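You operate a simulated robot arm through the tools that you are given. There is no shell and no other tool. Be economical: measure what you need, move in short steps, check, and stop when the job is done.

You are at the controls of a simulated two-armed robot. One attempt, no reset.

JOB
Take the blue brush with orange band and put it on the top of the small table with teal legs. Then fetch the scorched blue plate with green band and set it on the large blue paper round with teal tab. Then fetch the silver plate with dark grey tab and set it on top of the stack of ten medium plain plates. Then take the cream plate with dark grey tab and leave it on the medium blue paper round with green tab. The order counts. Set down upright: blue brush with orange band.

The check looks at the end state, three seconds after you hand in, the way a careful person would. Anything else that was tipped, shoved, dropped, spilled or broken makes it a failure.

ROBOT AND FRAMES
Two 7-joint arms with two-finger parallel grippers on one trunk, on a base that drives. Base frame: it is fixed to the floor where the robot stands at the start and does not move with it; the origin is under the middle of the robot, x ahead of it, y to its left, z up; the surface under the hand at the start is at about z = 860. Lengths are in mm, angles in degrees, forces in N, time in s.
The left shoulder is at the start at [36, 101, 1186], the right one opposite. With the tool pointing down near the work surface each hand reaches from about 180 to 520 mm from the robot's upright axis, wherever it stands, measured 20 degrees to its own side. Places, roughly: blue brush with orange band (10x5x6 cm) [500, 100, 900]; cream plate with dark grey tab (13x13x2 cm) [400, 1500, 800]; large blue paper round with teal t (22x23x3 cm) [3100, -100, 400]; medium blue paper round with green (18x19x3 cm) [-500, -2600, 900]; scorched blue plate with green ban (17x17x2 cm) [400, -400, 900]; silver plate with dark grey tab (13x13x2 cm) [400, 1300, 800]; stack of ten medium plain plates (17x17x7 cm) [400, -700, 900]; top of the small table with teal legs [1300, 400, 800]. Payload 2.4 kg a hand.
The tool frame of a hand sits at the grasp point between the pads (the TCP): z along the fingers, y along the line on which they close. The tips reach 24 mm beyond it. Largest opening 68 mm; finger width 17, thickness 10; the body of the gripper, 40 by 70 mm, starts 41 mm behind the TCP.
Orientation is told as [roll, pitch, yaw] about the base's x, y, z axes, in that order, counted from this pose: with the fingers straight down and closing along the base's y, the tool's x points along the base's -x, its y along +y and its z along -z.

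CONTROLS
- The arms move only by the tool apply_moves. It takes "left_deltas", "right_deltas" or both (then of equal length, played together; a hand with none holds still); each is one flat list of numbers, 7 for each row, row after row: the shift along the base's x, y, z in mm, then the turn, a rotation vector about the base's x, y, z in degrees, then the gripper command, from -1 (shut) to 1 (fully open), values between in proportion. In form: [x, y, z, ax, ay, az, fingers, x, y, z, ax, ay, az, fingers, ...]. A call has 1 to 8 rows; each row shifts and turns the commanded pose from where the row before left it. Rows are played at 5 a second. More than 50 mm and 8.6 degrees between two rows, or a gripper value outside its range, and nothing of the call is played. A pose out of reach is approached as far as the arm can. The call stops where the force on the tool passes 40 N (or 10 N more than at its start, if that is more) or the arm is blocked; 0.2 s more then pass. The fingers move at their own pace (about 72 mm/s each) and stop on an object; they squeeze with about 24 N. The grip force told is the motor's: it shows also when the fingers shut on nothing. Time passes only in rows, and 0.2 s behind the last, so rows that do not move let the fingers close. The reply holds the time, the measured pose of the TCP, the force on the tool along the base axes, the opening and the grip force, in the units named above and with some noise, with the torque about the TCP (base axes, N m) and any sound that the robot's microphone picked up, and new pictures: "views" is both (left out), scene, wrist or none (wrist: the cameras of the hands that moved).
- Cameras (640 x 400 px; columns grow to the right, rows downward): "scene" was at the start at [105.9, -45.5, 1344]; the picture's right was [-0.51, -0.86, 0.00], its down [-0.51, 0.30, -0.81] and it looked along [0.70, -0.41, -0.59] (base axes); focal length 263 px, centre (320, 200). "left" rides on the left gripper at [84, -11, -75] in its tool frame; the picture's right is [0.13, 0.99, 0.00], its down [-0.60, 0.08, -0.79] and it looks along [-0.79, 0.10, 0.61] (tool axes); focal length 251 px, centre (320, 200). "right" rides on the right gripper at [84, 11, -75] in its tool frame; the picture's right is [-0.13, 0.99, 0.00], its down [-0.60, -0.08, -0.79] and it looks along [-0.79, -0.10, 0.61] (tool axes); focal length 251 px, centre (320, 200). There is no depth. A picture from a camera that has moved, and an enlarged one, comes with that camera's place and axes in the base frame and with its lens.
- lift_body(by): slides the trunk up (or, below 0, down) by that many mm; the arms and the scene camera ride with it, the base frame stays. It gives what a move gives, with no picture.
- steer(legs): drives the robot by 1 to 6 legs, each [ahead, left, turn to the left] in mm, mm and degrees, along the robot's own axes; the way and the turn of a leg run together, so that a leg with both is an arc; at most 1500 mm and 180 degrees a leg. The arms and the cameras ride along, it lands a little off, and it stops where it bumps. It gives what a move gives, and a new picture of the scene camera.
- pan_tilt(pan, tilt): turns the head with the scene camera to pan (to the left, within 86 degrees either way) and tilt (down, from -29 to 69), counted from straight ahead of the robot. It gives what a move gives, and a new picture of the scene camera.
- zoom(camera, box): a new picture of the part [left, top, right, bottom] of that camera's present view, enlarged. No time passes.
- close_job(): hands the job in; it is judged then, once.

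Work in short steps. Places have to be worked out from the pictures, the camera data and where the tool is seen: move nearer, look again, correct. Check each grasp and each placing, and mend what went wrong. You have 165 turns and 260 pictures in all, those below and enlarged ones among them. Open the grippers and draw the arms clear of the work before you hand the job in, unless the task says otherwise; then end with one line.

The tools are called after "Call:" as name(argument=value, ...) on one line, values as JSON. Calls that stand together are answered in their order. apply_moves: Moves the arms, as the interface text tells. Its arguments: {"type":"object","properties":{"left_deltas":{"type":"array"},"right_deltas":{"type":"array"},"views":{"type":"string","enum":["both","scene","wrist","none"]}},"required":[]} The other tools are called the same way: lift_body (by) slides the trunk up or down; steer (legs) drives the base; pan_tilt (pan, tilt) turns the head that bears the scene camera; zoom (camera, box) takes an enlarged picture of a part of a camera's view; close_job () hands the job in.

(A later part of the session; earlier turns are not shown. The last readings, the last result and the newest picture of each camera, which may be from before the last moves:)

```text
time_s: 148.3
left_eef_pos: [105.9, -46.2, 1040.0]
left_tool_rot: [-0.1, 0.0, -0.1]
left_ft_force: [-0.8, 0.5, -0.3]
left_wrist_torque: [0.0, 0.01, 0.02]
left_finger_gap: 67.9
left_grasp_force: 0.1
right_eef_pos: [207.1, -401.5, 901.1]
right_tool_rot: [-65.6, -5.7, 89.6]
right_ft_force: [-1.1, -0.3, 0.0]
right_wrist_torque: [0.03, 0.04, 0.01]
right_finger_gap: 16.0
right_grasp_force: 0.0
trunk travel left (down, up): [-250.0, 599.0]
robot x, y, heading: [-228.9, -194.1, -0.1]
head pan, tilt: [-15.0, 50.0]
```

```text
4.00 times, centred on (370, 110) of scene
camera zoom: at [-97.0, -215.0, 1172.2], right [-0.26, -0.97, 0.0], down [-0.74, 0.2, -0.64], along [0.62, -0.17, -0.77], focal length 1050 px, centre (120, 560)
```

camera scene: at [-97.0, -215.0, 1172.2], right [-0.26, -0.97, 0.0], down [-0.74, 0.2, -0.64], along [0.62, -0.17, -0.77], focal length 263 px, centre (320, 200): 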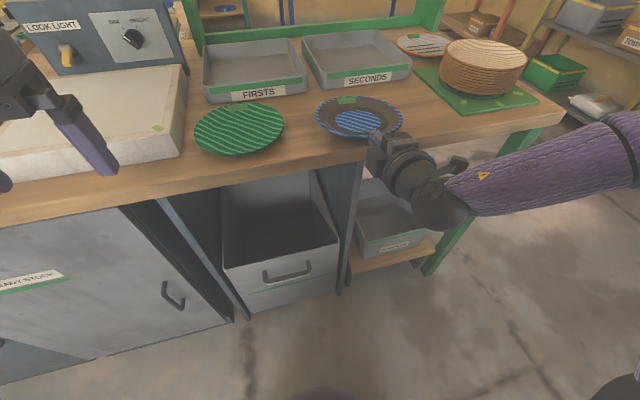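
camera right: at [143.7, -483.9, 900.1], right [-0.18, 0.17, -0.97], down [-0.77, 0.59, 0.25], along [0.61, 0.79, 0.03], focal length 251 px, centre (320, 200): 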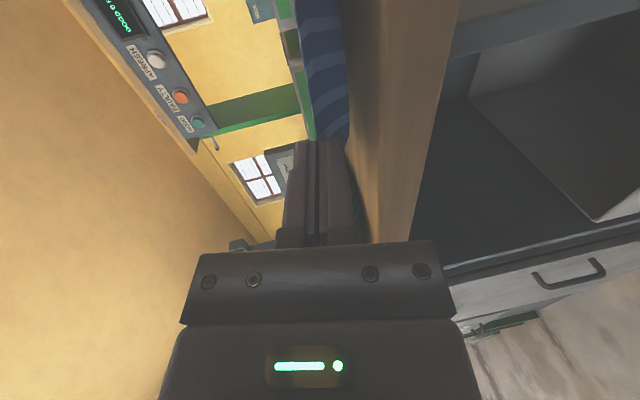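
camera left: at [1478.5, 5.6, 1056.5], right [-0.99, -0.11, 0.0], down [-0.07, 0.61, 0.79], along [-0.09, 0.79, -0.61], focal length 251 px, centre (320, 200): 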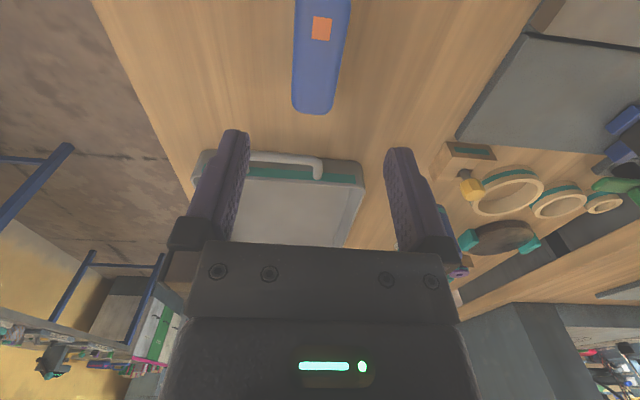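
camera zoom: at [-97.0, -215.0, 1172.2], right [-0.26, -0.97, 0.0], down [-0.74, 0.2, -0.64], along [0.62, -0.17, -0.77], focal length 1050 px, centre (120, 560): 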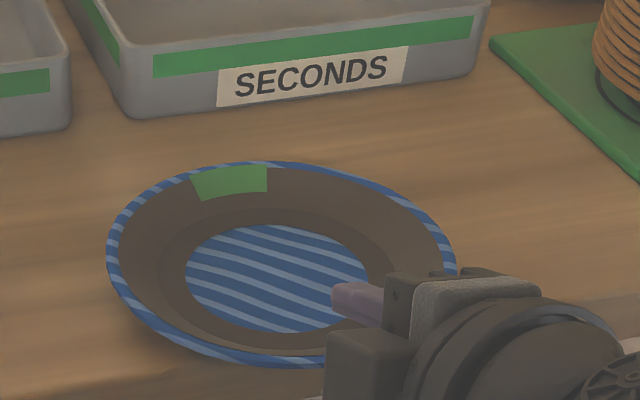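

The plate had stayed held and slid with the retreat; its near rim is now right at the bench edge (x≈217). I back the open fingers off along their axis, correct the small roll error, and look.

Call:
apply_moves(right_deltas=[-16, 0, 7, 0, 0, 0, -0.53, -16, 0, 7, 0, 0, 0, -0.53, -4, 3, -8, -5.5, 0, 0, -0.53, 0, 0, 0, 0, 0, 0, -0.53], views="none")

Call:
zoom(camera="right", box=[200, 20, 420, 180])

Call:
zoom(camera="scene", box=[290, 70, 450, 180])

```text
time_s: 149.3
left_eef_pos: [105.3, -47.0, 1039.5]
left_tool_rot: [0.0, 0.0, -0.1]
left_ft_force: [0.2, -0.3, -0.7]
left_wrist_torque: [0.0, 0.01, -0.02]
left_finger_gap: 67.8
left_grasp_force: 0.0
right_eef_pos: [174.1, -397.1, 908.9]
right_tool_rot: [-65.8, -0.2, 89.7]
right_ft_force: [0.2, 0.4, 0.1]
right_wrist_torque: [0.0, 0.0, 0.04]
right_finger_gap: 16.2
right_grasp_force: 0.1
trunk travel left (down, up): [-250.0, 599.0]
robot x, y, heading: [-228.9, -198.0, -0.0]
head pan, tilt: [-15.0, 50.0]
```

```text
2.50 times, centred on (310, 100) of right
camera zoom: at [99.2, -481.8, 929.8], right [-0.41, 0.13, -0.9], down [-0.69, 0.61, 0.4], along [0.6, 0.78, -0.16], focal length 629 px, centre (345, 450)
```

zoom: 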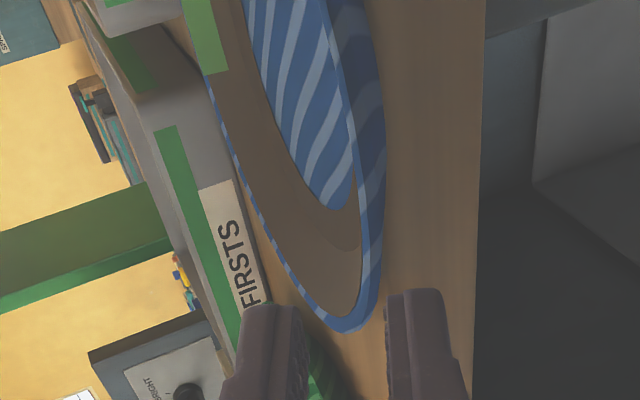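

```text
3.64 times, centred on (370, 125) of scene
camera zoom: at [-97.0, -214.9, 1172.1], right [-0.26, -0.97, 0.0], down [-0.74, 0.2, -0.64], along [0.62, -0.17, -0.77], focal length 955 px, centre (138, 473)
```

zoom: 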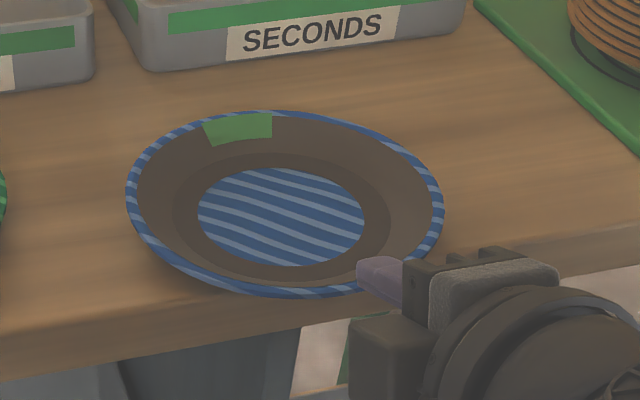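

Near rim is about above the bench edge (217 vs 221). I advance to ~20 mm overlap, pinch, and will drag the plate 30 mm toward me so it overhangs.

Call:
apply_moves(right_deltas=[-1, -2, -3, 0, 0, 0, -0.53, 14, 0, -6.2, 0, 0, 0, -0.53, 14, 0, -6.2, 0, 0, 0, -0.53, 13, 0, -5.8, 0, 0, 0, -0.53, 0, 0, 0, 0, 0, 0, -0.53], views="none")

Call:
zoom(camera="right", box=[200, 40, 420, 200])

Call:
zoom(camera="scene", box=[290, 70, 450, 180])

```text
time_s: 150.5
left_eef_pos: [106.2, -47.6, 1040.0]
left_tool_rot: [-0.1, 0.0, -0.1]
left_ft_force: [-0.1, -0.9, -0.5]
left_wrist_torque: [0.04, -0.02, 0.01]
left_finger_gap: 67.9
left_grasp_force: 0.1
right_eef_pos: [211.1, -400.1, 888.1]
right_tool_rot: [-65.7, -0.2, 89.6]
right_ft_force: [-0.3, 0.4, -0.2]
right_wrist_torque: [-0.03, 0.01, 0.02]
right_finger_gap: 15.8
right_grasp_force: 0.0
trunk travel left (down, up): [-250.0, 599.0]
robot x, y, heading: [-235.0, -193.8, -0.1]
head pan, tilt: [-15.0, 50.0]
```

```text
2.50 times, centred on (310, 120) of right
camera zoom: at [137.9, -484.2, 908.3], right [-0.41, 0.14, -0.9], down [-0.69, 0.61, 0.4], along [0.6, 0.78, -0.15], focal length 629 px, centre (345, 400)
```

zoom: 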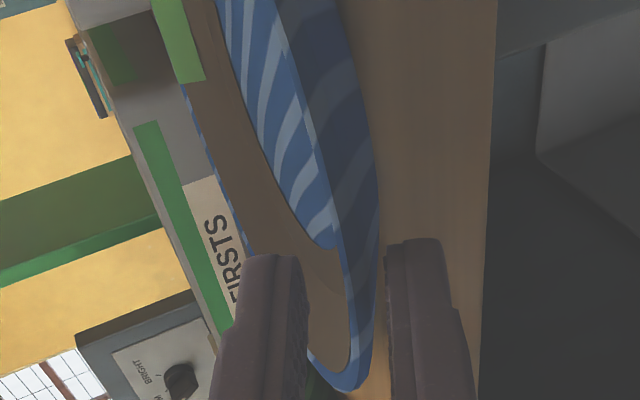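

```text
3.64 times, centred on (370, 125) of scene
camera zoom: at [-97.0, -215.0, 1172.2], right [-0.26, -0.97, 0.0], down [-0.74, 0.2, -0.64], along [0.62, -0.17, -0.77], focal length 955 px, centre (138, 473)
```

zoom: 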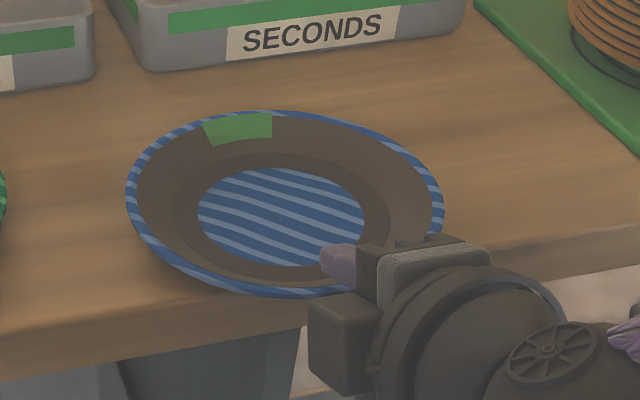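

Flush and ~20 mm in. I close, then drag the plate 32 mm toward me along the bench and reopen.

Call:
apply_moves(right_deltas=[0, 0, 0, 0, 0, 0, -0.75, 0, 0, 0, 0, 0, 0, -1, 0, 0, 0, 0, 0, 0, -1, -11, 0, 0, 0, 0, 0, -1, -11, 0, 0, 0, 0, 0, -1, -10, 0, 0, 0, 0, 0, -1, 0, 0, 0, 0, 0, 0, -1], views="scene")

Call:
zoom(camera="scene", box=[290, 90, 450, 200])

Call:
zoom(camera="right", box=[200, 40, 420, 200])

```text
time_s: 152.1
left_eef_pos: [106.0, -46.8, 1039.6]
left_tool_rot: [0.0, 0.0, -0.1]
left_ft_force: [0.4, 0.5, 0.6]
left_wrist_torque: [0.02, -0.01, -0.02]
left_finger_gap: 67.8
left_grasp_force: 0.1
right_eef_pos: [179.1, -401.1, 888.4]
right_tool_rot: [-65.8, -0.1, 89.6]
right_ft_force: [0.1, -0.2, -1.0]
right_wrist_torque: [0.03, 0.03, 0.0]
right_finger_gap: 2.6
right_grasp_force: 23.7
trunk travel left (down, up): [-250.0, 599.0]
robot x, y, heading: [-227.3, -196.4, -0.2]
head pan, tilt: [-15.0, 50.0]
camera scene: at [-97.1, -215.0, 1172.2], right [-0.26, -0.97, 0.0], down [-0.74, 0.2, -0.64], along [0.62, -0.17, -0.77], focal length 263 px, centre (320, 200)
```

scene: 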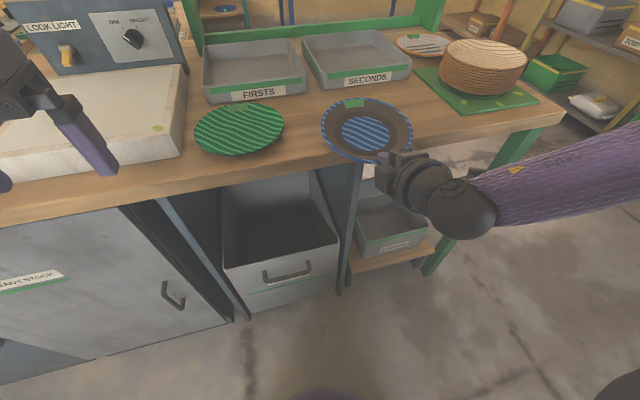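

```text
3.64 times, centred on (370, 145) of scene
camera zoom: at [-97.1, -215.0, 1172.2], right [-0.26, -0.97, 0.0], down [-0.74, 0.2, -0.64], along [0.62, -0.17, -0.77], focal length 955 px, centre (138, 400)
```

zoom: 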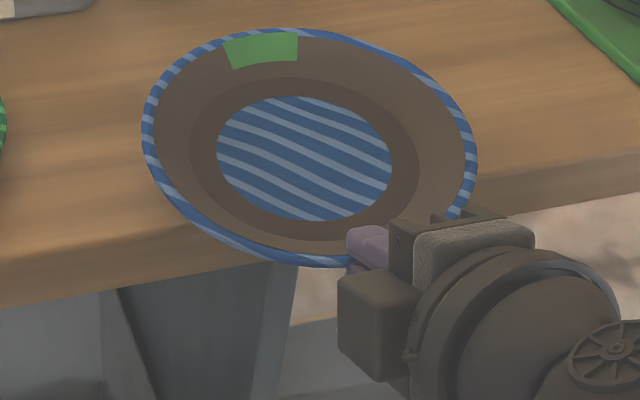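

```text
2.50 times, centred on (310, 120) of right
camera zoom: at [105.3, -483.7, 909.8], right [-0.41, 0.13, -0.9], down [-0.69, 0.61, 0.4], along [0.6, 0.78, -0.15], focal length 629 px, centre (345, 400)
```

zoom: 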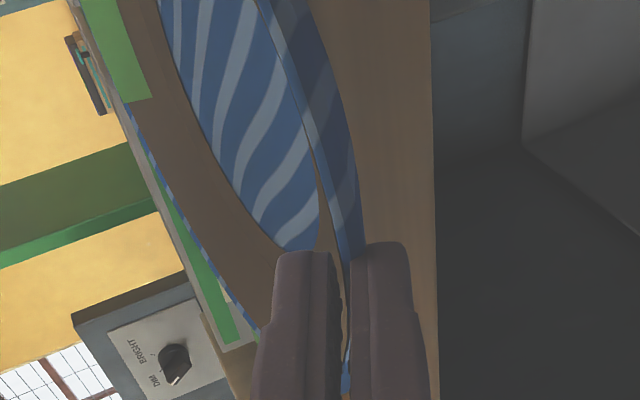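

The grip is now truly flush (gap 2.6); the plate tips slightly far-side-up, showing the rim slopes ~35°. I reopen, steepen the tool by 10° and push in 15 mm deeper over the overhang.

Call:
apply_moves(right_deltas=[0, 0, 0, 0, 0, 0, -0.8, 0, 0, 0, 0, 0, 0, -0.5, 0, 0, 0, 0, 5, 0, -0.41, 0, 0, 0, 0, 5, 0, -0.41, 6, 0, -4.2, 0, 0, 0, -0.41, 6, 0, -4.2, 0, 0, 0, -0.41, 0, 0, 0, 0, 0, 0, -0.41], views="none")

Call:
zoom(camera="right", box=[200, 40, 420, 200])

Call:
zoom(camera="scene", box=[290, 90, 450, 200])

```text
time_s: 153.7
left_eef_pos: [106.8, -46.6, 1039.6]
left_tool_rot: [0.0, 0.0, -0.1]
left_ft_force: [0.3, -0.5, 0.4]
left_wrist_torque: [0.01, -0.04, -0.01]
left_finger_gap: 67.9
left_grasp_force: 0.1
right_eef_pos: [192.8, -399.9, 879.6]
right_tool_rot: [-55.7, -0.1, 89.6]
right_ft_force: [0.4, -0.1, -0.2]
right_wrist_torque: [0.0, -0.03, 0.02]
right_finger_gap: 19.9
right_grasp_force: 0.0
trunk travel left (down, up): [-250.0, 599.0]
robot x, y, heading: [-228.3, -193.7, -0.2]
head pan, tilt: [-15.0, 50.0]
```

```text
2.50 times, centred on (310, 120) of right
camera zoom: at [123.5, -483.3, 913.3], right [-0.56, 0.14, -0.82], down [-0.61, 0.61, 0.51], along [0.57, 0.78, -0.26], focal length 629 px, centre (345, 400)
```

zoom: 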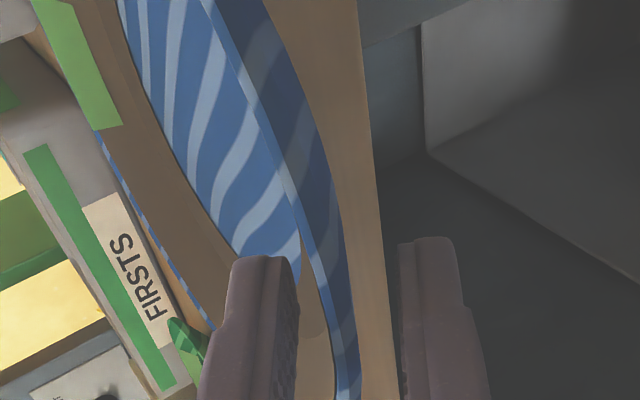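

```text
3.64 times, centred on (370, 145) of scene
camera zoom: at [-97.0, -215.0, 1172.2], right [-0.26, -0.97, 0.0], down [-0.74, 0.2, -0.64], along [0.62, -0.17, -0.77], focal length 955 px, centre (138, 400)
```

zoom: 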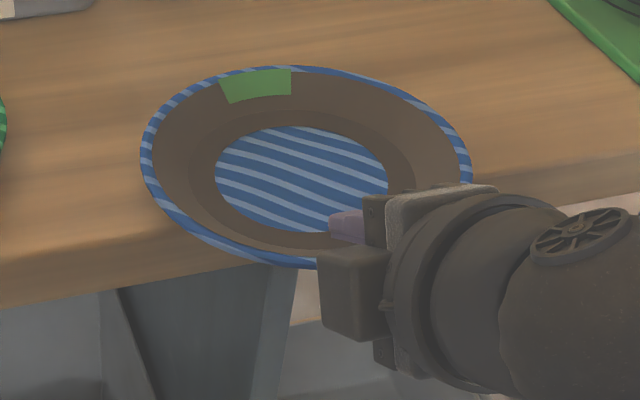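

Deep overlap now. I close and lift gently.

Call:
apply_moves(right_deltas=[0, 0, 0, 0, 0, 0, -0.7, 0, 0, 0, 0, 0, 0, -0.9, 0, 0, 0, 0, 0, 0, -1, 0, 0, 0, 0, 0, 0, -1, 0, 0, 8, 0, 0, 0, -1, 0, 0, 12, 0, 0, 0, -1, 0, 0, 15, 0, 0, 0, -1, 0, 0, 0, 0, 0, 0, -1], views="both")

Call:
zoom(camera="scene", box=[290, 80, 450, 190])

```text
time_s: 155.5
left_eef_pos: [105.5, -46.0, 1039.9]
left_tool_rot: [0.1, 0.0, -0.1]
left_ft_force: [-0.4, 0.9, 1.1]
left_wrist_torque: [0.0, -0.03, 0.0]
left_finger_gap: 67.8
left_grasp_force: 0.1
right_eef_pos: [193.0, -400.5, 915.3]
right_tool_rot: [-55.6, -0.1, 89.5]
right_ft_force: [-0.7, 0.1, 0.5]
right_wrist_torque: [0.02, 0.03, -0.03]
right_finger_gap: 2.5
right_grasp_force: 24.4
trunk travel left (down, up): [-250.0, 599.0]
robot x, y, heading: [-227.6, -194.0, 0.1]
head pan, tilt: [-15.0, 50.0]
camera scene: at [-97.1, -215.0, 1172.1], right [-0.26, -0.97, 0.0], down [-0.74, 0.2, -0.64], along [0.62, -0.17, -0.77], focal length 263 px, centre (320, 200)
camera right: at [124.3, -484.2, 948.4], right [-0.56, 0.14, -0.82], down [-0.61, 0.61, 0.51], along [0.57, 0.78, -0.26], focal length 251 px, centre (320, 200)
```

scene: 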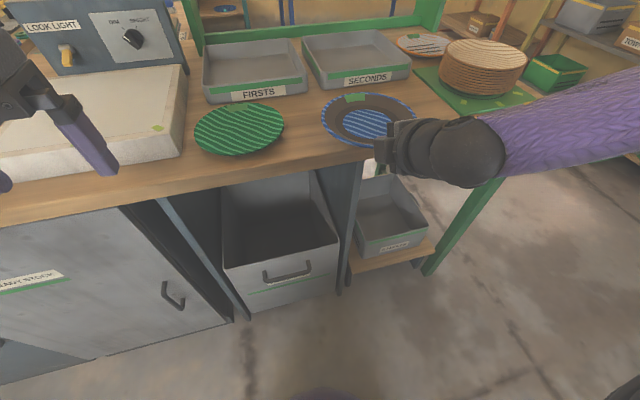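
right: 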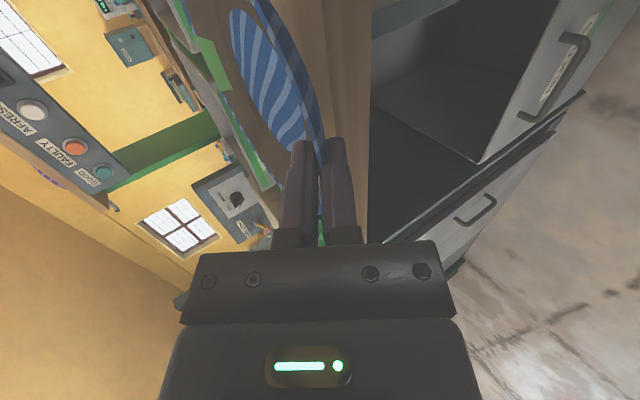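

```text
3.64 times, centred on (370, 135) of scene
camera zoom: at [-97.1, -215.0, 1172.1], right [-0.26, -0.97, 0.0], down [-0.74, 0.2, -0.64], along [0.62, -0.17, -0.77], focal length 955 px, centre (138, 436)
```

zoom: 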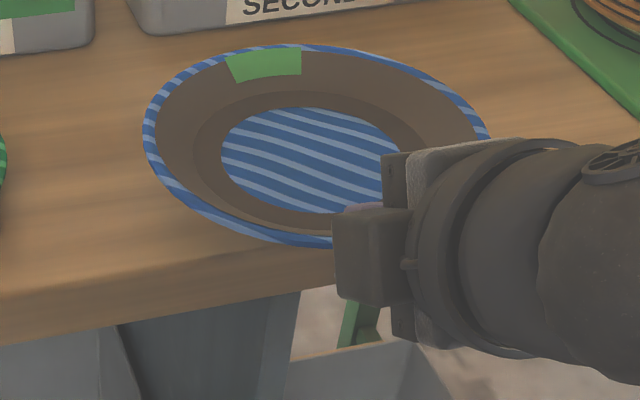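

Held firmly and fairly level, gap 2.5. I lift further and pause to see if it creeps.

Call:
apply_moves(right_deltas=[0, 0, 25, 0, 0, 0, -1, 0, 0, 25, 0, 0, 0, -1, 0, 0, 25, 0, 0, 0, -1, 0, 0, 0, 0, 0, 0, -1, 0, 0, 0, 0, 0, 0, -1, 0, 0, 0, 0, 0, 0, -1, 0, 0, 0, 0, 0, 0, -1, 0, 0, 0, 0, 0, 0, -1], views="wrist")

```text
time_s: 157.3
left_eef_pos: [105.1, -46.1, 1039.6]
left_tool_rot: [0.0, 0.2, -0.1]
left_ft_force: [0.2, -0.1, -0.3]
left_wrist_torque: [0.02, -0.01, -0.03]
left_finger_gap: 67.9
left_grasp_force: 0.1
right_eef_pos: [192.8, -400.8, 990.7]
right_tool_rot: [-55.7, -0.1, 89.5]
right_ft_force: [-0.5, -0.6, 0.3]
right_wrist_torque: [0.01, 0.01, 0.03]
right_finger_gap: 2.4
right_grasp_force: 24.0
trunk travel left (down, up): [-250.0, 599.0]
robot x, y, heading: [-229.3, -190.7, 0.0]
head pan, tilt: [-15.0, 50.0]
camera right: at [124.2, -485.0, 1024.2], right [-0.56, 0.14, -0.82], down [-0.61, 0.61, 0.51], along [0.57, 0.78, -0.26], focal length 251 px, centre (320, 200)
```

right: 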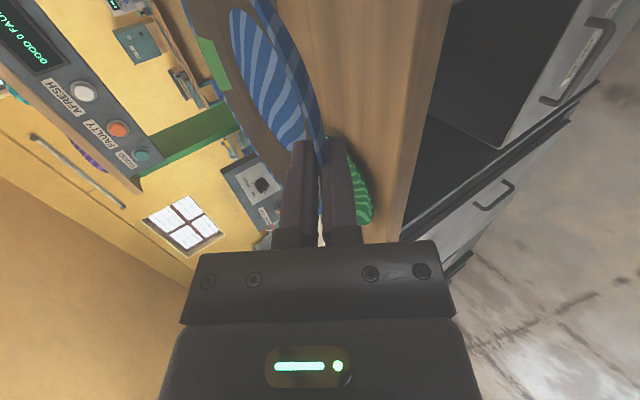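

Call:
apply_moves(right_deltas=[0, 0, 0, 0, 0, 0, -1, 0, 0, 0, 0, 0, 0, -1, 0, 0, 0, 0, 0, 0, -1, 0, 0, 0, 0, 0, 0, -1, 0, 0, 0, 0, 0, 0, -1, 0, 0, 0, 0, 0, 0, -1, 0, 0, 0, 0, 0, 0, -1, 0, 0, 0, 0, 0, 0, -1], views="none")

Call:
apply_moves(right_deltas=[0, 0, 0, 0, 0, 0, -1, 0, 0, 0, 0, 0, 0, -1, 0, 0, 0, 0, 0, 0, -1, 0, 0, 0, 0, 0, 0, -1, 0, 0, 0, 0, 0, 0, -1, 0, 0, 0, 0, 0, 0, -1, 0, 0, 0, 0, 0, 0, -1, 0, 0, 0, 0, 0, 0, -1], views="none")

Call:
zoom(camera="right", box=[200, 0, 420, 160])

```text
time_s: 159.1
left_eef_pos: [105.3, -46.5, 1039.8]
left_tool_rot: [-0.1, 0.0, 0.0]
left_ft_force: [-0.9, 0.5, 0.5]
left_wrist_torque: [-0.03, -0.02, -0.01]
left_finger_gap: 67.9
left_grasp_force: 0.1
right_eef_pos: [193.7, -400.5, 991.5]
right_tool_rot: [-55.7, -0.1, 89.6]
right_ft_force: [-0.2, -0.5, -0.4]
right_wrist_torque: [-0.02, 0.0, -0.03]
right_finger_gap: 2.5
right_grasp_force: 24.1
trunk travel left (down, up): [-250.0, 599.0]
robot x, y, heading: [-228.6, -194.4, -0.2]
head pan, tilt: [-15.0, 50.0]
```

```text
time_s: 160.9
left_eef_pos: [106.2, -46.4, 1039.0]
left_tool_rot: [0.0, 0.1, -0.1]
left_ft_force: [-0.2, 0.2, 0.3]
left_wrist_torque: [-0.01, 0.01, -0.02]
left_finger_gap: 68.2
left_grasp_force: 0.1
right_eef_pos: [192.7, -400.5, 990.9]
right_tool_rot: [-55.7, -0.1, 89.5]
right_ft_force: [-0.4, 0.0, 0.1]
right_wrist_torque: [0.0, -0.03, 0.02]
right_finger_gap: 2.8
right_grasp_force: 24.0
trunk travel left (down, up): [-250.0, 599.0]
robot x, y, heading: [-228.2, -196.7, -0.1]
head pan, tilt: [-15.0, 50.0]
```

```text
2.50 times, centred on (310, 80) of right
camera zoom: at [124.2, -485.0, 1024.2], right [-0.56, 0.14, -0.82], down [-0.61, 0.61, 0.51], along [0.57, 0.78, -0.26], focal length 629 px, centre (345, 500)
```

zoom: 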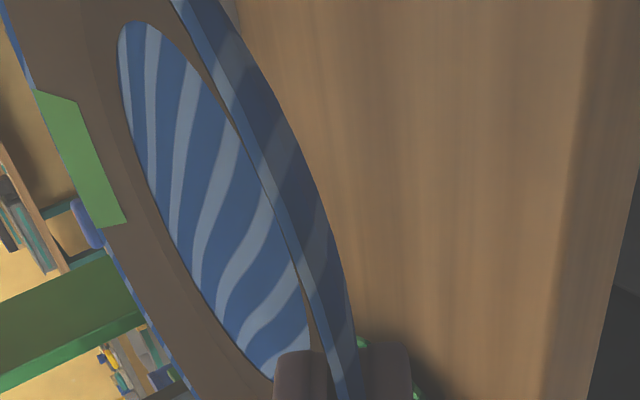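

The grip is stable. Now the drive: back, right, ahead to x≈2000 in the aisle, then left toward the wall table.

Call:
steer(legs=[[-350, 0, 0], [0, -1200, 0], [1300, 0, 0], [1250, 0, 0], [0, 1000, 0]])

Call:
pan_tilt(pan=0, tilt=35)

```text
time_s: 185.7
left_eef_pos: [2310.5, -319.8, 1039.4]
left_tool_rot: [0.0, 0.0, -0.7]
left_ft_force: [0.5, 0.3, 0.6]
left_wrist_torque: [0.03, 0.01, -0.02]
left_finger_gap: 67.9
left_grasp_force: 0.1
right_eef_pos: [2394.1, -674.6, 990.4]
right_tool_rot: [-55.7, -0.1, 88.9]
right_ft_force: [0.2, -1.0, 0.3]
right_wrist_torque: [0.02, 0.02, -0.02]
right_finger_gap: 2.5
right_grasp_force: 24.0
trunk travel left (down, up): [-250.0, 599.0]
robot x, y, heading: [1973.3, -463.9, -0.6]
head pan, tilt: [-15.0, 50.0]
camera scene: at [2105.5, -486.1, 1172.2], right [-0.27, -0.96, 0.0], down [-0.74, 0.21, -0.64], along [0.62, -0.17, -0.77], focal length 263 px, centre (320, 200)
```

scene: 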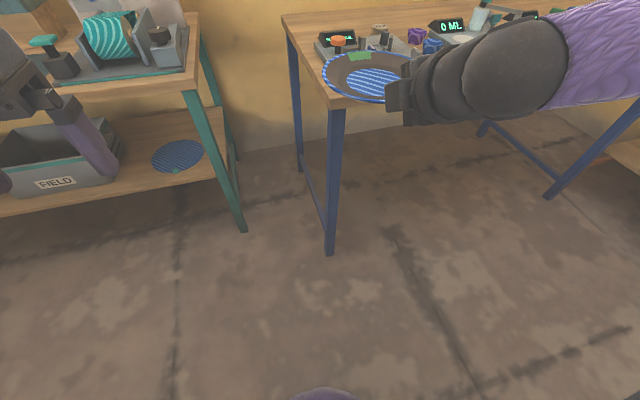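

```text
time_s: 186.4
left_eef_pos: [2309.3, -319.4, 1039.4]
left_tool_rot: [0.0, 0.0, -0.7]
left_ft_force: [-0.8, 0.2, -0.1]
left_wrist_torque: [0.02, -0.01, 0.02]
left_finger_gap: 68.2
left_grasp_force: 0.0
right_eef_pos: [2394.1, -674.8, 990.7]
right_tool_rot: [-55.7, -0.2, 88.9]
right_ft_force: [0.5, 0.1, 0.1]
right_wrist_torque: [-0.01, 0.0, 0.05]
right_finger_gap: 2.5
right_grasp_force: 24.0
trunk travel left (down, up): [-250.0, 599.0]
robot x, y, heading: [1971.3, -463.0, -0.7]
head pan, tilt: [0.0, 35.0]
camera scene: at [2119.4, -466.4, 1193.8], right [-0.01, -1.0, 0.0], down [-0.57, 0.01, -0.82], along [0.82, -0.01, -0.57], focal length 263 px, centre (320, 200)
```

scene: 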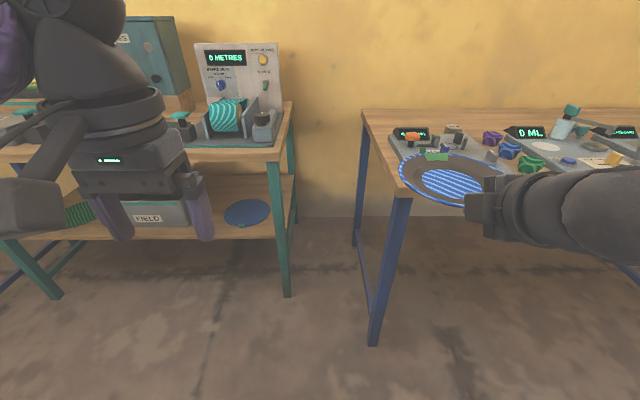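

The plate is still held. The large blue round lies on the lower shelf near its right end; I zoom in to measure the shelf.

Call:
zoom(camera="scene", box=[180, 130, 320, 310])

```text
2.22 times, centred on (250, 220) of scene
camera zoom: at [2119.4, -466.4, 1193.8], right [-0.01, -1.0, 0.0], down [-0.57, 0.01, -0.82], along [0.82, -0.01, -0.57], focal length 584 px, centre (476, 156)
```

zoom: 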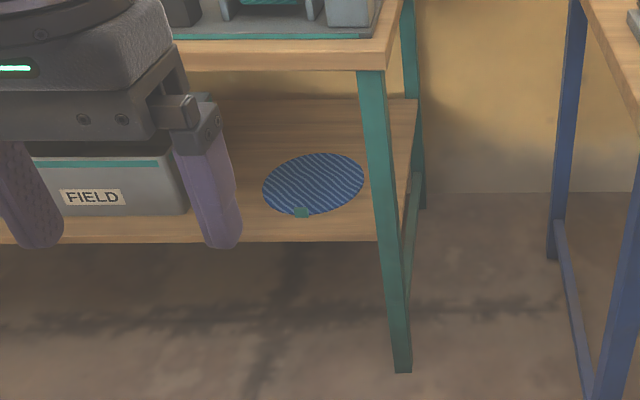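

Shelf top z≈452, tabletop underside ≈790, round centre ≈[3094,−138]. I lower the trunk fully, pull the left hand back, and test in free space how low the right hand goes.

Call:
lift_body(by=-249)

Call:
apply_moves(right_deltas=[0, -15, -45, 0, 0, 0, -1, 0, -15, -45, 0, 0, 0, -1, 0, -15, -45, 0, 0, 0, -1, 0, 0, -30, 0, 0, 0, -1, 0, 0, -30, 0, 0, 0, -1, 0, 0, -30, 0, 0, 0, -1, 0, 0, -20, 0, 0, 0, -1], left_deltas=[-20, 15, 25, 0, 0, 0, 1, -20, 15, 25, 0, 0, 0, 1, -20, 15, 25, 0, 0, 0, 1, 0, 15, 0, 0, 0, 0, 1, 0, 15, 0, 0, 0, 0, 1, 0, 0, 0, 0, 0, 0, 1, 0, 0, 0, 0, 0, 0, 1], views="both")

```text
time_s: 189.0
left_eef_pos: [2310.7, -319.1, 790.4]
left_tool_rot: [0.0, 0.1, -0.7]
left_ft_force: [0.2, 0.3, -1.1]
left_wrist_torque: [-0.01, 0.0, -0.02]
left_finger_gap: 68.0
left_grasp_force: 0.1
right_eef_pos: [2399.7, -675.7, 732.1]
right_tool_rot: [-54.0, -0.1, 89.0]
right_ft_force: [0.9, -0.2, 0.6]
right_wrist_torque: [-0.02, 0.03, -0.02]
right_finger_gap: 2.7
right_grasp_force: 23.9
trunk travel left (down, up): [-1.0, 848.0]
robot x, y, heading: [1970.9, -465.5, -0.8]
head pan, tilt: [0.0, 35.0]
```

```text
time_s: 190.6
left_eef_pos: [2258.5, -271.2, 837.5]
left_tool_rot: [-0.1, -0.1, -0.7]
left_ft_force: [-0.1, -0.7, 0.0]
left_wrist_torque: [0.01, 0.02, -0.01]
left_finger_gap: 67.6
left_grasp_force: 0.1
left hand out of reach, approached as far as the arm can: row 3, 4, 5
right_eef_pos: [2400.7, -721.2, 486.5]
right_tool_rot: [-53.9, -0.1, 89.0]
right_ft_force: [-0.3, -0.8, -0.1]
right_wrist_torque: [0.01, 0.02, -0.01]
right_finger_gap: 2.6
right_grasp_force: 24.0
trunk travel left (down, up): [-1.0, 848.0]
robot x, y, heading: [1974.3, -465.5, -0.5]
head pan, tilt: [0.0, 35.0]
camera scene: at [2198.2, -467.3, 936.6], right [-0.01, -1.0, 0.0], down [-0.57, 0.01, -0.82], along [0.82, -0.01, -0.57], focal length 263 px, centre (320, 200)
camera right: at [2330.9, -803.9, 522.6], right [-0.58, 0.14, -0.8], down [-0.58, 0.61, 0.53], along [0.57, 0.78, -0.27], focal length 251 px, centre (320, 200)
camera left: at [2175.2, -281.7, 912.2], right [-0.12, 0.99, 0.0], down [0.6, 0.07, 0.79], along [0.79, 0.09, -0.61], focal length 251 px, centre (320, 200)
```

scene: 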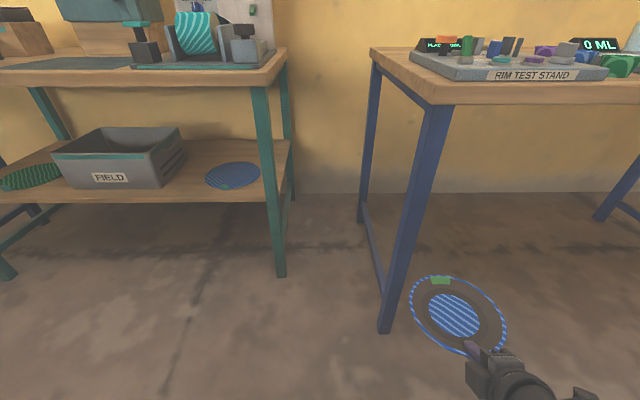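
right: 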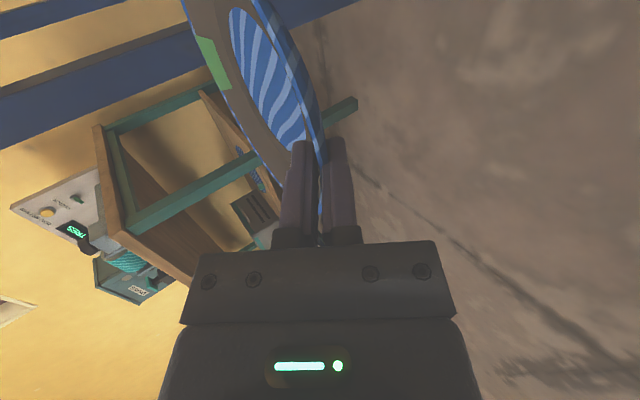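
left: 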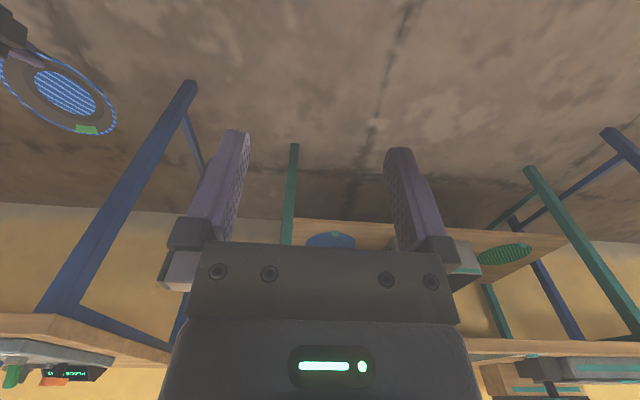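

Reach is fine: z=486 without trouble. I raise to 545 for entry and drive left and forward to stand before the shelf.

Call:
apply_moves(right_deltas=[0, 0, 30, 0, 0, 0, -1, 0, 0, 30, 0, 0, 0, -1], views="none")

Call:
steer(legs=[[0, 0, 0.6], [0, 585, 0], [300, 0, 0]])

Call:
pan_tilt(pan=-10, tilt=35)

```text
time_s: 191.2
left_eef_pos: [2259.0, -271.2, 837.3]
left_tool_rot: [-0.1, 0.0, -0.6]
left_ft_force: [-0.4, -0.1, 0.6]
left_wrist_torque: [0.01, -0.01, -0.02]
left_finger_gap: 68.1
left_grasp_force: 0.1
right_eef_pos: [2398.4, -720.3, 548.6]
right_tool_rot: [-54.0, -0.1, 89.1]
right_ft_force: [0.5, -1.0, -0.6]
right_wrist_torque: [0.03, -0.01, -0.04]
right_finger_gap: 2.4
right_grasp_force: 24.0
trunk travel left (down, up): [-1.0, 848.0]
robot x, y, heading: [1970.7, -461.9, -1.0]
head pan, tilt: [0.0, 35.0]
```

```text
time_s: 196.5
left_eef_pos: [2561.2, 310.9, 836.9]
left_tool_rot: [-0.2, -0.2, -0.4]
left_ft_force: [0.3, 0.1, -0.3]
left_wrist_torque: [-0.01, 0.01, 0.0]
left_finger_gap: 68.2
left_grasp_force: 0.0
right_eef_pos: [2704.9, -137.7, 548.2]
right_tool_rot: [-53.9, -0.1, 89.3]
right_ft_force: [-1.0, -0.1, -0.3]
right_wrist_torque: [0.04, 0.03, -0.01]
right_finger_gap: 2.5
right_grasp_force: 24.0
trunk travel left (down, up): [-1.0, 848.0]
robot x, y, heading: [2273.9, 115.2, -0.3]
head pan, tilt: [0.0, 35.0]
camera scene: at [2501.6, 114.1, 936.6], right [-0.01, -1.0, 0.0], down [-0.57, 0.0, -0.82], along [0.82, 0.0, -0.57], focal length 263 px, centre (320, 200)
```

scene: 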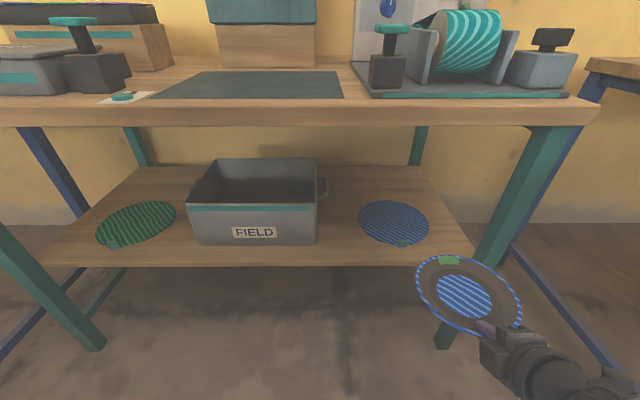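

```text
time_s: 197.2
left_eef_pos: [2561.1, 309.0, 835.8]
left_tool_rot: [-0.1, -0.1, -0.4]
left_ft_force: [-0.5, -1.2, -0.7]
left_wrist_torque: [0.04, 0.0, 0.01]
left_finger_gap: 68.1
left_grasp_force: 0.0
right_eef_pos: [2704.7, -137.6, 548.8]
right_tool_rot: [-53.9, 0.0, 89.3]
right_ft_force: [-0.3, -0.8, 0.0]
right_wrist_torque: [0.01, 0.02, 0.0]
right_finger_gap: 2.6
right_grasp_force: 23.8
trunk travel left (down, up): [-1.0, 848.0]
robot x, y, heading: [2278.7, 117.5, -0.3]
head pan, tilt: [-10.0, 35.0]
camera scene: at [2500.2, 98.9, 936.5], right [-0.18, -0.98, 0.0], down [-0.56, 0.1, -0.82], along [0.81, -0.15, -0.57], focal length 263 px, centre (320, 200)
```

scene: 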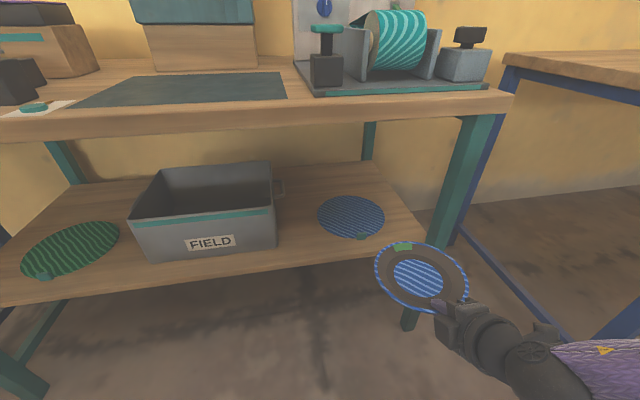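

Round centre works out at about [3098,−100], shelf z≈440–450. I shift left 38 and go forward 200, then look again.

Call:
steer(legs=[[0, 38, 0.3], [200, 0, 0]])

Call:
apply_moves(right_deltas=[0, 0, 0, 0, 0, 0, -1], views="wrist")

```text
time_s: 199.3
left_eef_pos: [2762.1, 349.2, 836.0]
left_tool_rot: [-0.1, -0.1, -0.1]
left_ft_force: [0.2, 0.2, 0.3]
left_wrist_torque: [0.01, 0.01, -0.01]
left_finger_gap: 68.1
left_grasp_force: 0.0
right_eef_pos: [2907.6, -98.0, 549.2]
right_tool_rot: [-53.9, -0.1, 89.5]
right_ft_force: [-0.4, -0.6, -1.3]
right_wrist_torque: [-0.04, 0.0, -0.01]
right_finger_gap: 2.7
right_grasp_force: 24.2
trunk travel left (down, up): [-1.0, 848.0]
robot x, y, heading: [2478.5, 153.9, -0.2]
head pan, tilt: [-10.0, 35.0]
camera scene: at [2702.5, 138.3, 936.6], right [-0.17, -0.98, 0.0], down [-0.57, 0.1, -0.82], along [0.81, -0.14, -0.57], focal length 263 px, centre (320, 200)
```

scene: 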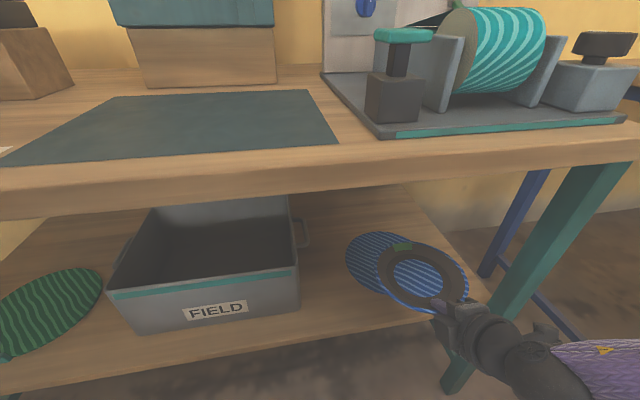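

```text
time_s: 199.7
left_eef_pos: [2761.1, 349.8, 836.4]
left_tool_rot: [-0.1, -0.1, -0.1]
left_ft_force: [1.0, 0.1, 0.4]
left_wrist_torque: [0.0, 0.01, 0.0]
left_finger_gap: 67.9
left_grasp_force: 0.1
right_eef_pos: [2906.0, -96.1, 548.0]
right_tool_rot: [-53.9, -0.1, 89.6]
right_ft_force: [-0.9, 0.3, -0.4]
right_wrist_torque: [-0.01, 0.03, -0.02]
right_finger_gap: 2.6
right_grasp_force: 24.1
trunk travel left (down, up): [-1.0, 848.0]
robot x, y, heading: [2479.6, 152.2, -0.1]
head pan, tilt: [-10.0, 35.0]
camera right: at [2840.0, -181.0, 584.2], right [-0.58, 0.13, -0.8], down [-0.59, 0.61, 0.53], along [0.56, 0.78, -0.27], focal length 251 px, centre (320, 200)
```

right: 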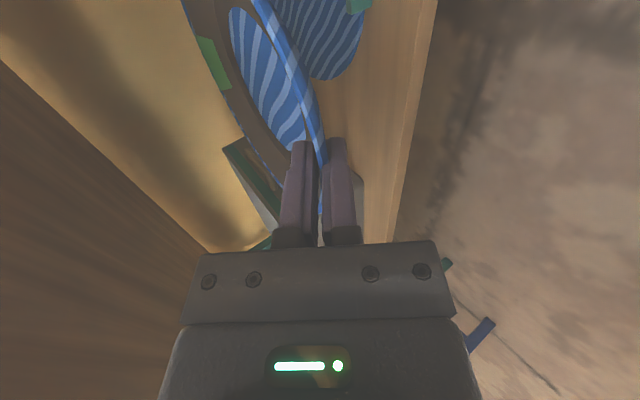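

The hand lines up with the round. I go 112 mm further in.

Call:
steer(legs=[[112, 0, 0]])

Call:
zoom(camera="scene", box=[300, 180, 520, 340])

Call:
apply_moves(right_deltas=[0, 0, -15, 0, 0, 0, -1, 0, 0, -15, 0, 0, 0, -1, 0, 0, -10, 0, 0, 0, -1, 0, 0, 0, 0, 0, 0, -1], views="wrist")

```text
time_s: 200.9
left_eef_pos: [2871.4, 349.1, 837.4]
left_tool_rot: [0.0, -0.2, -0.1]
left_ft_force: [-0.4, 0.8, 0.0]
left_wrist_torque: [-0.01, -0.01, 0.01]
left_finger_gap: 67.8
left_grasp_force: 0.0
right_eef_pos: [3018.2, -96.6, 548.7]
right_tool_rot: [-53.9, -0.2, 89.6]
right_ft_force: [0.2, -0.1, 0.0]
right_wrist_torque: [0.02, 0.0, 0.01]
right_finger_gap: 2.8
right_grasp_force: 24.0
trunk travel left (down, up): [-1.0, 848.0]
robot x, y, heading: [2586.2, 155.5, -0.0]
head pan, tilt: [-10.0, 35.0]
camera scene: at [2811.9, 138.3, 936.6], right [-0.17, -0.98, 0.0], down [-0.57, 0.1, -0.82], along [0.81, -0.14, -0.57], focal length 263 px, centre (320, 200)
```

scene: 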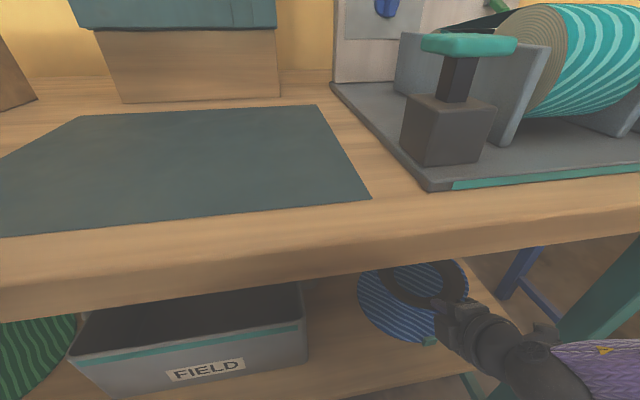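

```text
2.50 times, centred on (410, 260) of scene
camera zoom: at [2811.9, 138.3, 936.6], right [-0.17, -0.98, 0.0], down [-0.57, 0.1, -0.82], along [0.81, -0.14, -0.57], focal length 656 px, centre (95, 50)
```

zoom: 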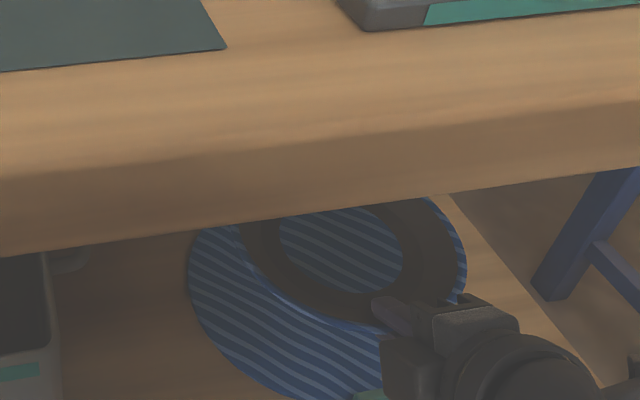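

```text
time_s: 201.9
left_eef_pos: [2871.6, 349.8, 836.8]
left_tool_rot: [-0.1, -0.1, -0.1]
left_ft_force: [0.6, -0.4, -0.6]
left_wrist_torque: [-0.02, 0.0, 0.03]
left_finger_gap: 67.9
left_grasp_force: 0.1
right_eef_pos: [3017.9, -97.8, 508.4]
right_tool_rot: [-53.9, -0.1, 89.7]
right_ft_force: [-0.4, 0.7, -0.8]
right_wrist_torque: [0.01, 0.0, -0.02]
right_finger_gap: 2.7
right_grasp_force: 23.6
trunk travel left (down, up): [-1.0, 848.0]
robot x, y, heading: [2586.3, 157.6, -0.0]
head pan, tilt: [-10.0, 35.0]
camera right: at [2949.8, -180.7, 544.4], right [-0.58, 0.13, -0.8], down [-0.59, 0.61, 0.53], along [0.56, 0.78, -0.27], focal length 251 px, centre (320, 200)
```

right: 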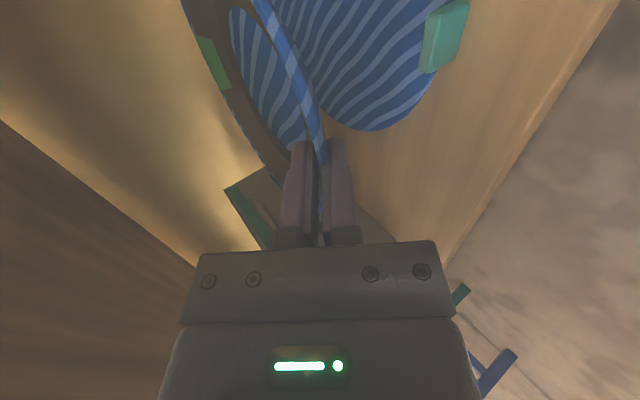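

Combining the two cameras, the round must be lower and further in: centre about [3146,−115], z≈424. I move the plate 50 mm deeper and 17 mm right, and look again.

Call:
steer(legs=[[50, 0, 0]])

Call:
apply_moves(right_deltas=[0, -9, -10, 0, 0, 0, -1, 0, -8, -10, 0, 0, 0, -1, 0, 0, 0, 0, 0, 0, -1], views="wrist")

Call:
zoom(camera="scene", box=[300, 220, 520, 380])

```text
time_s: 202.8
left_eef_pos: [2919.6, 351.9, 837.3]
left_tool_rot: [-0.1, 0.0, 0.0]
left_ft_force: [-8.7, 0.3, -7.8]
left_wrist_torque: [-0.18, 0.24, 0.23]
left_finger_gap: 67.6
left_grasp_force: 0.2
right_eef_pos: [3067.3, -96.3, 509.5]
right_tool_rot: [-54.0, -0.1, 89.7]
right_ft_force: [1.4, 0.6, -0.1]
right_wrist_torque: [0.0, 0.03, 0.03]
right_finger_gap: 2.4
right_grasp_force: 24.5
trunk travel left (down, up): [-1.0, 848.0]
robot x, y, heading: [2633.4, 152.5, 0.1]
head pan, tilt: [-10.0, 35.0]
camera scene: at [2861.5, 138.6, 936.6], right [-0.17, -0.98, 0.0], down [-0.56, 0.1, -0.82], along [0.81, -0.14, -0.57], focal length 263 px, centre (320, 200)
```

scene: 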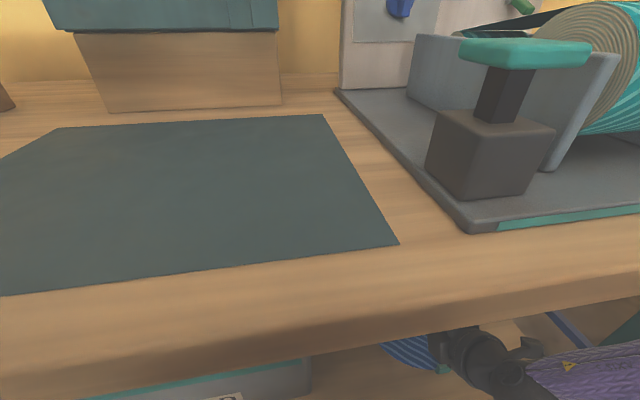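

```text
time_s: 203.6
left_eef_pos: [2921.0, 350.3, 837.7]
left_tool_rot: [-0.1, -0.1, 0.0]
left_ft_force: [-2.3, 0.9, 0.7]
left_wrist_torque: [0.1, 0.06, 0.02]
left_finger_gap: 68.0
left_grasp_force: 0.1
right_eef_pos: [3068.0, -113.4, 489.0]
right_tool_rot: [-54.0, -0.1, 89.6]
right_ft_force: [0.6, 0.1, -1.4]
right_wrist_torque: [0.03, 0.04, 0.01]
right_finger_gap: 2.6
right_grasp_force: 23.9
trunk travel left (down, up): [-1.0, 848.0]
robot x, y, heading: [2636.9, 155.3, 0.0]
head pan, tilt: [-10.0, 35.0]
camera right: at [2999.7, -197.9, 524.3], right [-0.58, 0.13, -0.8], down [-0.59, 0.61, 0.53], along [0.56, 0.78, -0.27], focal length 251 px, centre (320, 200)
```

right: 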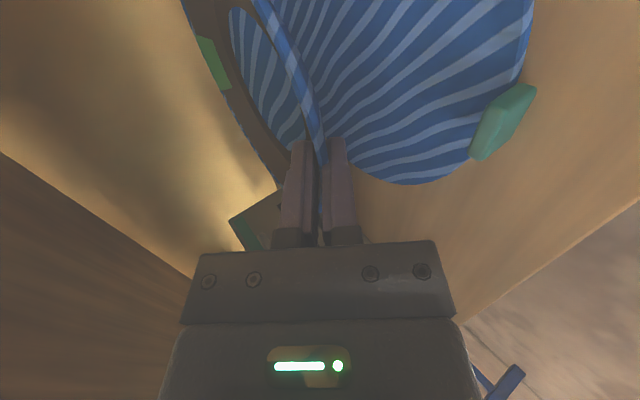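

```text
2.50 times, centred on (410, 300) of scene
camera zoom: at [2861.6, 138.4, 936.7], right [-0.17, -0.98, 0.0], down [-0.56, 0.1, -0.82], along [0.81, -0.14, -0.57], focal length 656 px, centre (95, -50)
```

zoom: 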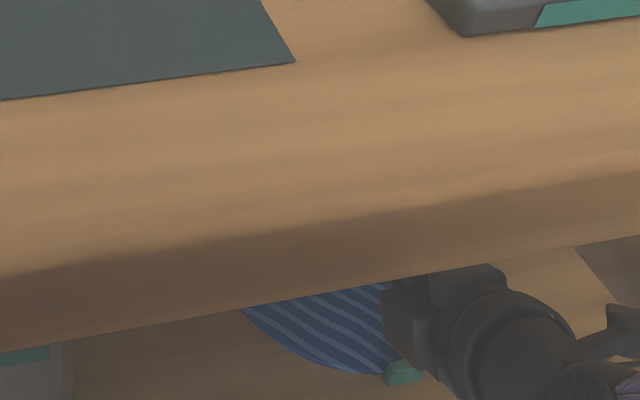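

The left fingertips brushed the table's front edge; I pull that hand back and up now. Round centre fits [3144,−128]; I shift the plate 13 mm right and begin lowering.

Call:
apply_moves(left_deltas=[-20, 0, 0, 0, 0, 0, 1, -20, 0, 0, 0, 0, 0, 1, -10, 0, 15, 0, 0, 0, 1, 0, 0, 0, 0, 0, 0, 1, 0, 0, 0, 0, 0, 0, 1], right_deltas=[0, -7, 0, 0, 0, 0, -1, 0, -6, 0, 0, 0, 0, -1, 0, 0, -10, 0, 0, 0, -1, 0, 0, -10, 0, 0, 0, -1, 0, 0, -8, 0, 0, 0, -1], views="wrist")

```text
time_s: 204.8
left_eef_pos: [2875.0, 335.0, 839.6]
left_tool_rot: [0.0, 0.0, 0.0]
left_ft_force: [-0.6, -0.6, -0.5]
left_wrist_torque: [0.02, 0.0, -0.01]
left_finger_gap: 68.0
left_grasp_force: 0.0
left hand out of reach, approached as far as the arm can: row 1, 2, 3
right_eef_pos: [3067.8, -126.1, 460.9]
right_tool_rot: [-53.9, -0.1, 89.6]
right_ft_force: [0.1, -0.6, -0.8]
right_wrist_torque: [0.03, 0.02, -0.01]
right_finger_gap: 2.5
right_grasp_force: 23.6
trunk travel left (down, up): [-1.0, 848.0]
robot x, y, heading: [2638.8, 151.1, 0.0]
head pan, tilt: [-10.0, 35.0]
camera right: at [3000.0, -211.0, 496.6], right [-0.58, 0.13, -0.8], down [-0.59, 0.61, 0.53], along [0.56, 0.78, -0.27], focal length 251 px, centre (320, 200)
camera left: at [2791.2, 324.6, 915.2], right [-0.13, 0.99, 0.0], down [0.6, 0.08, 0.79], along [0.79, 0.1, -0.61], focal length 251 px, centre (320, 200)
```

right: 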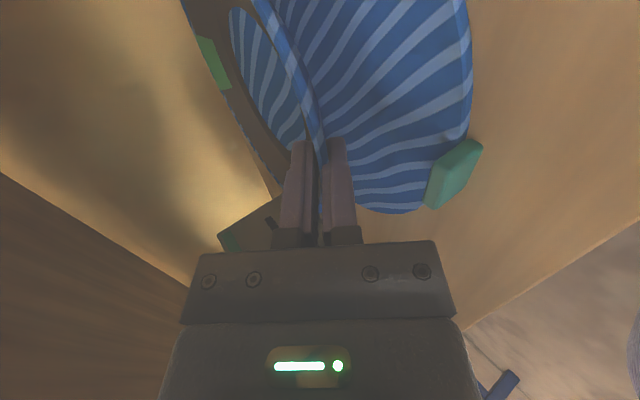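
left: 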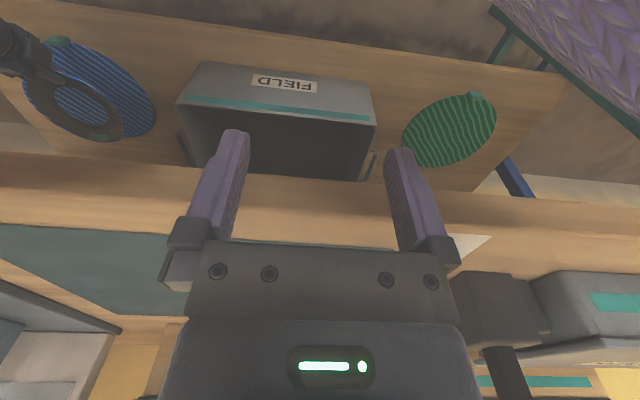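

The left wrist camera gives a useful view of plate over round; I zoom it.

Call:
zoom(camera="left", box=[0, 10, 200, 160])

```text
2.67 times, centred on (100, 85) of left
camera zoom: at [2791.2, 324.6, 915.2], right [-0.13, 0.99, 0.0], down [0.6, 0.08, 0.79], along [0.79, 0.1, -0.61], focal length 670 px, centre (907, 507)
```

zoom: 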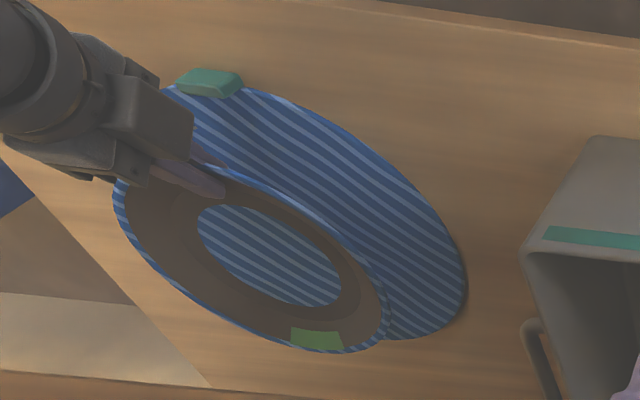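

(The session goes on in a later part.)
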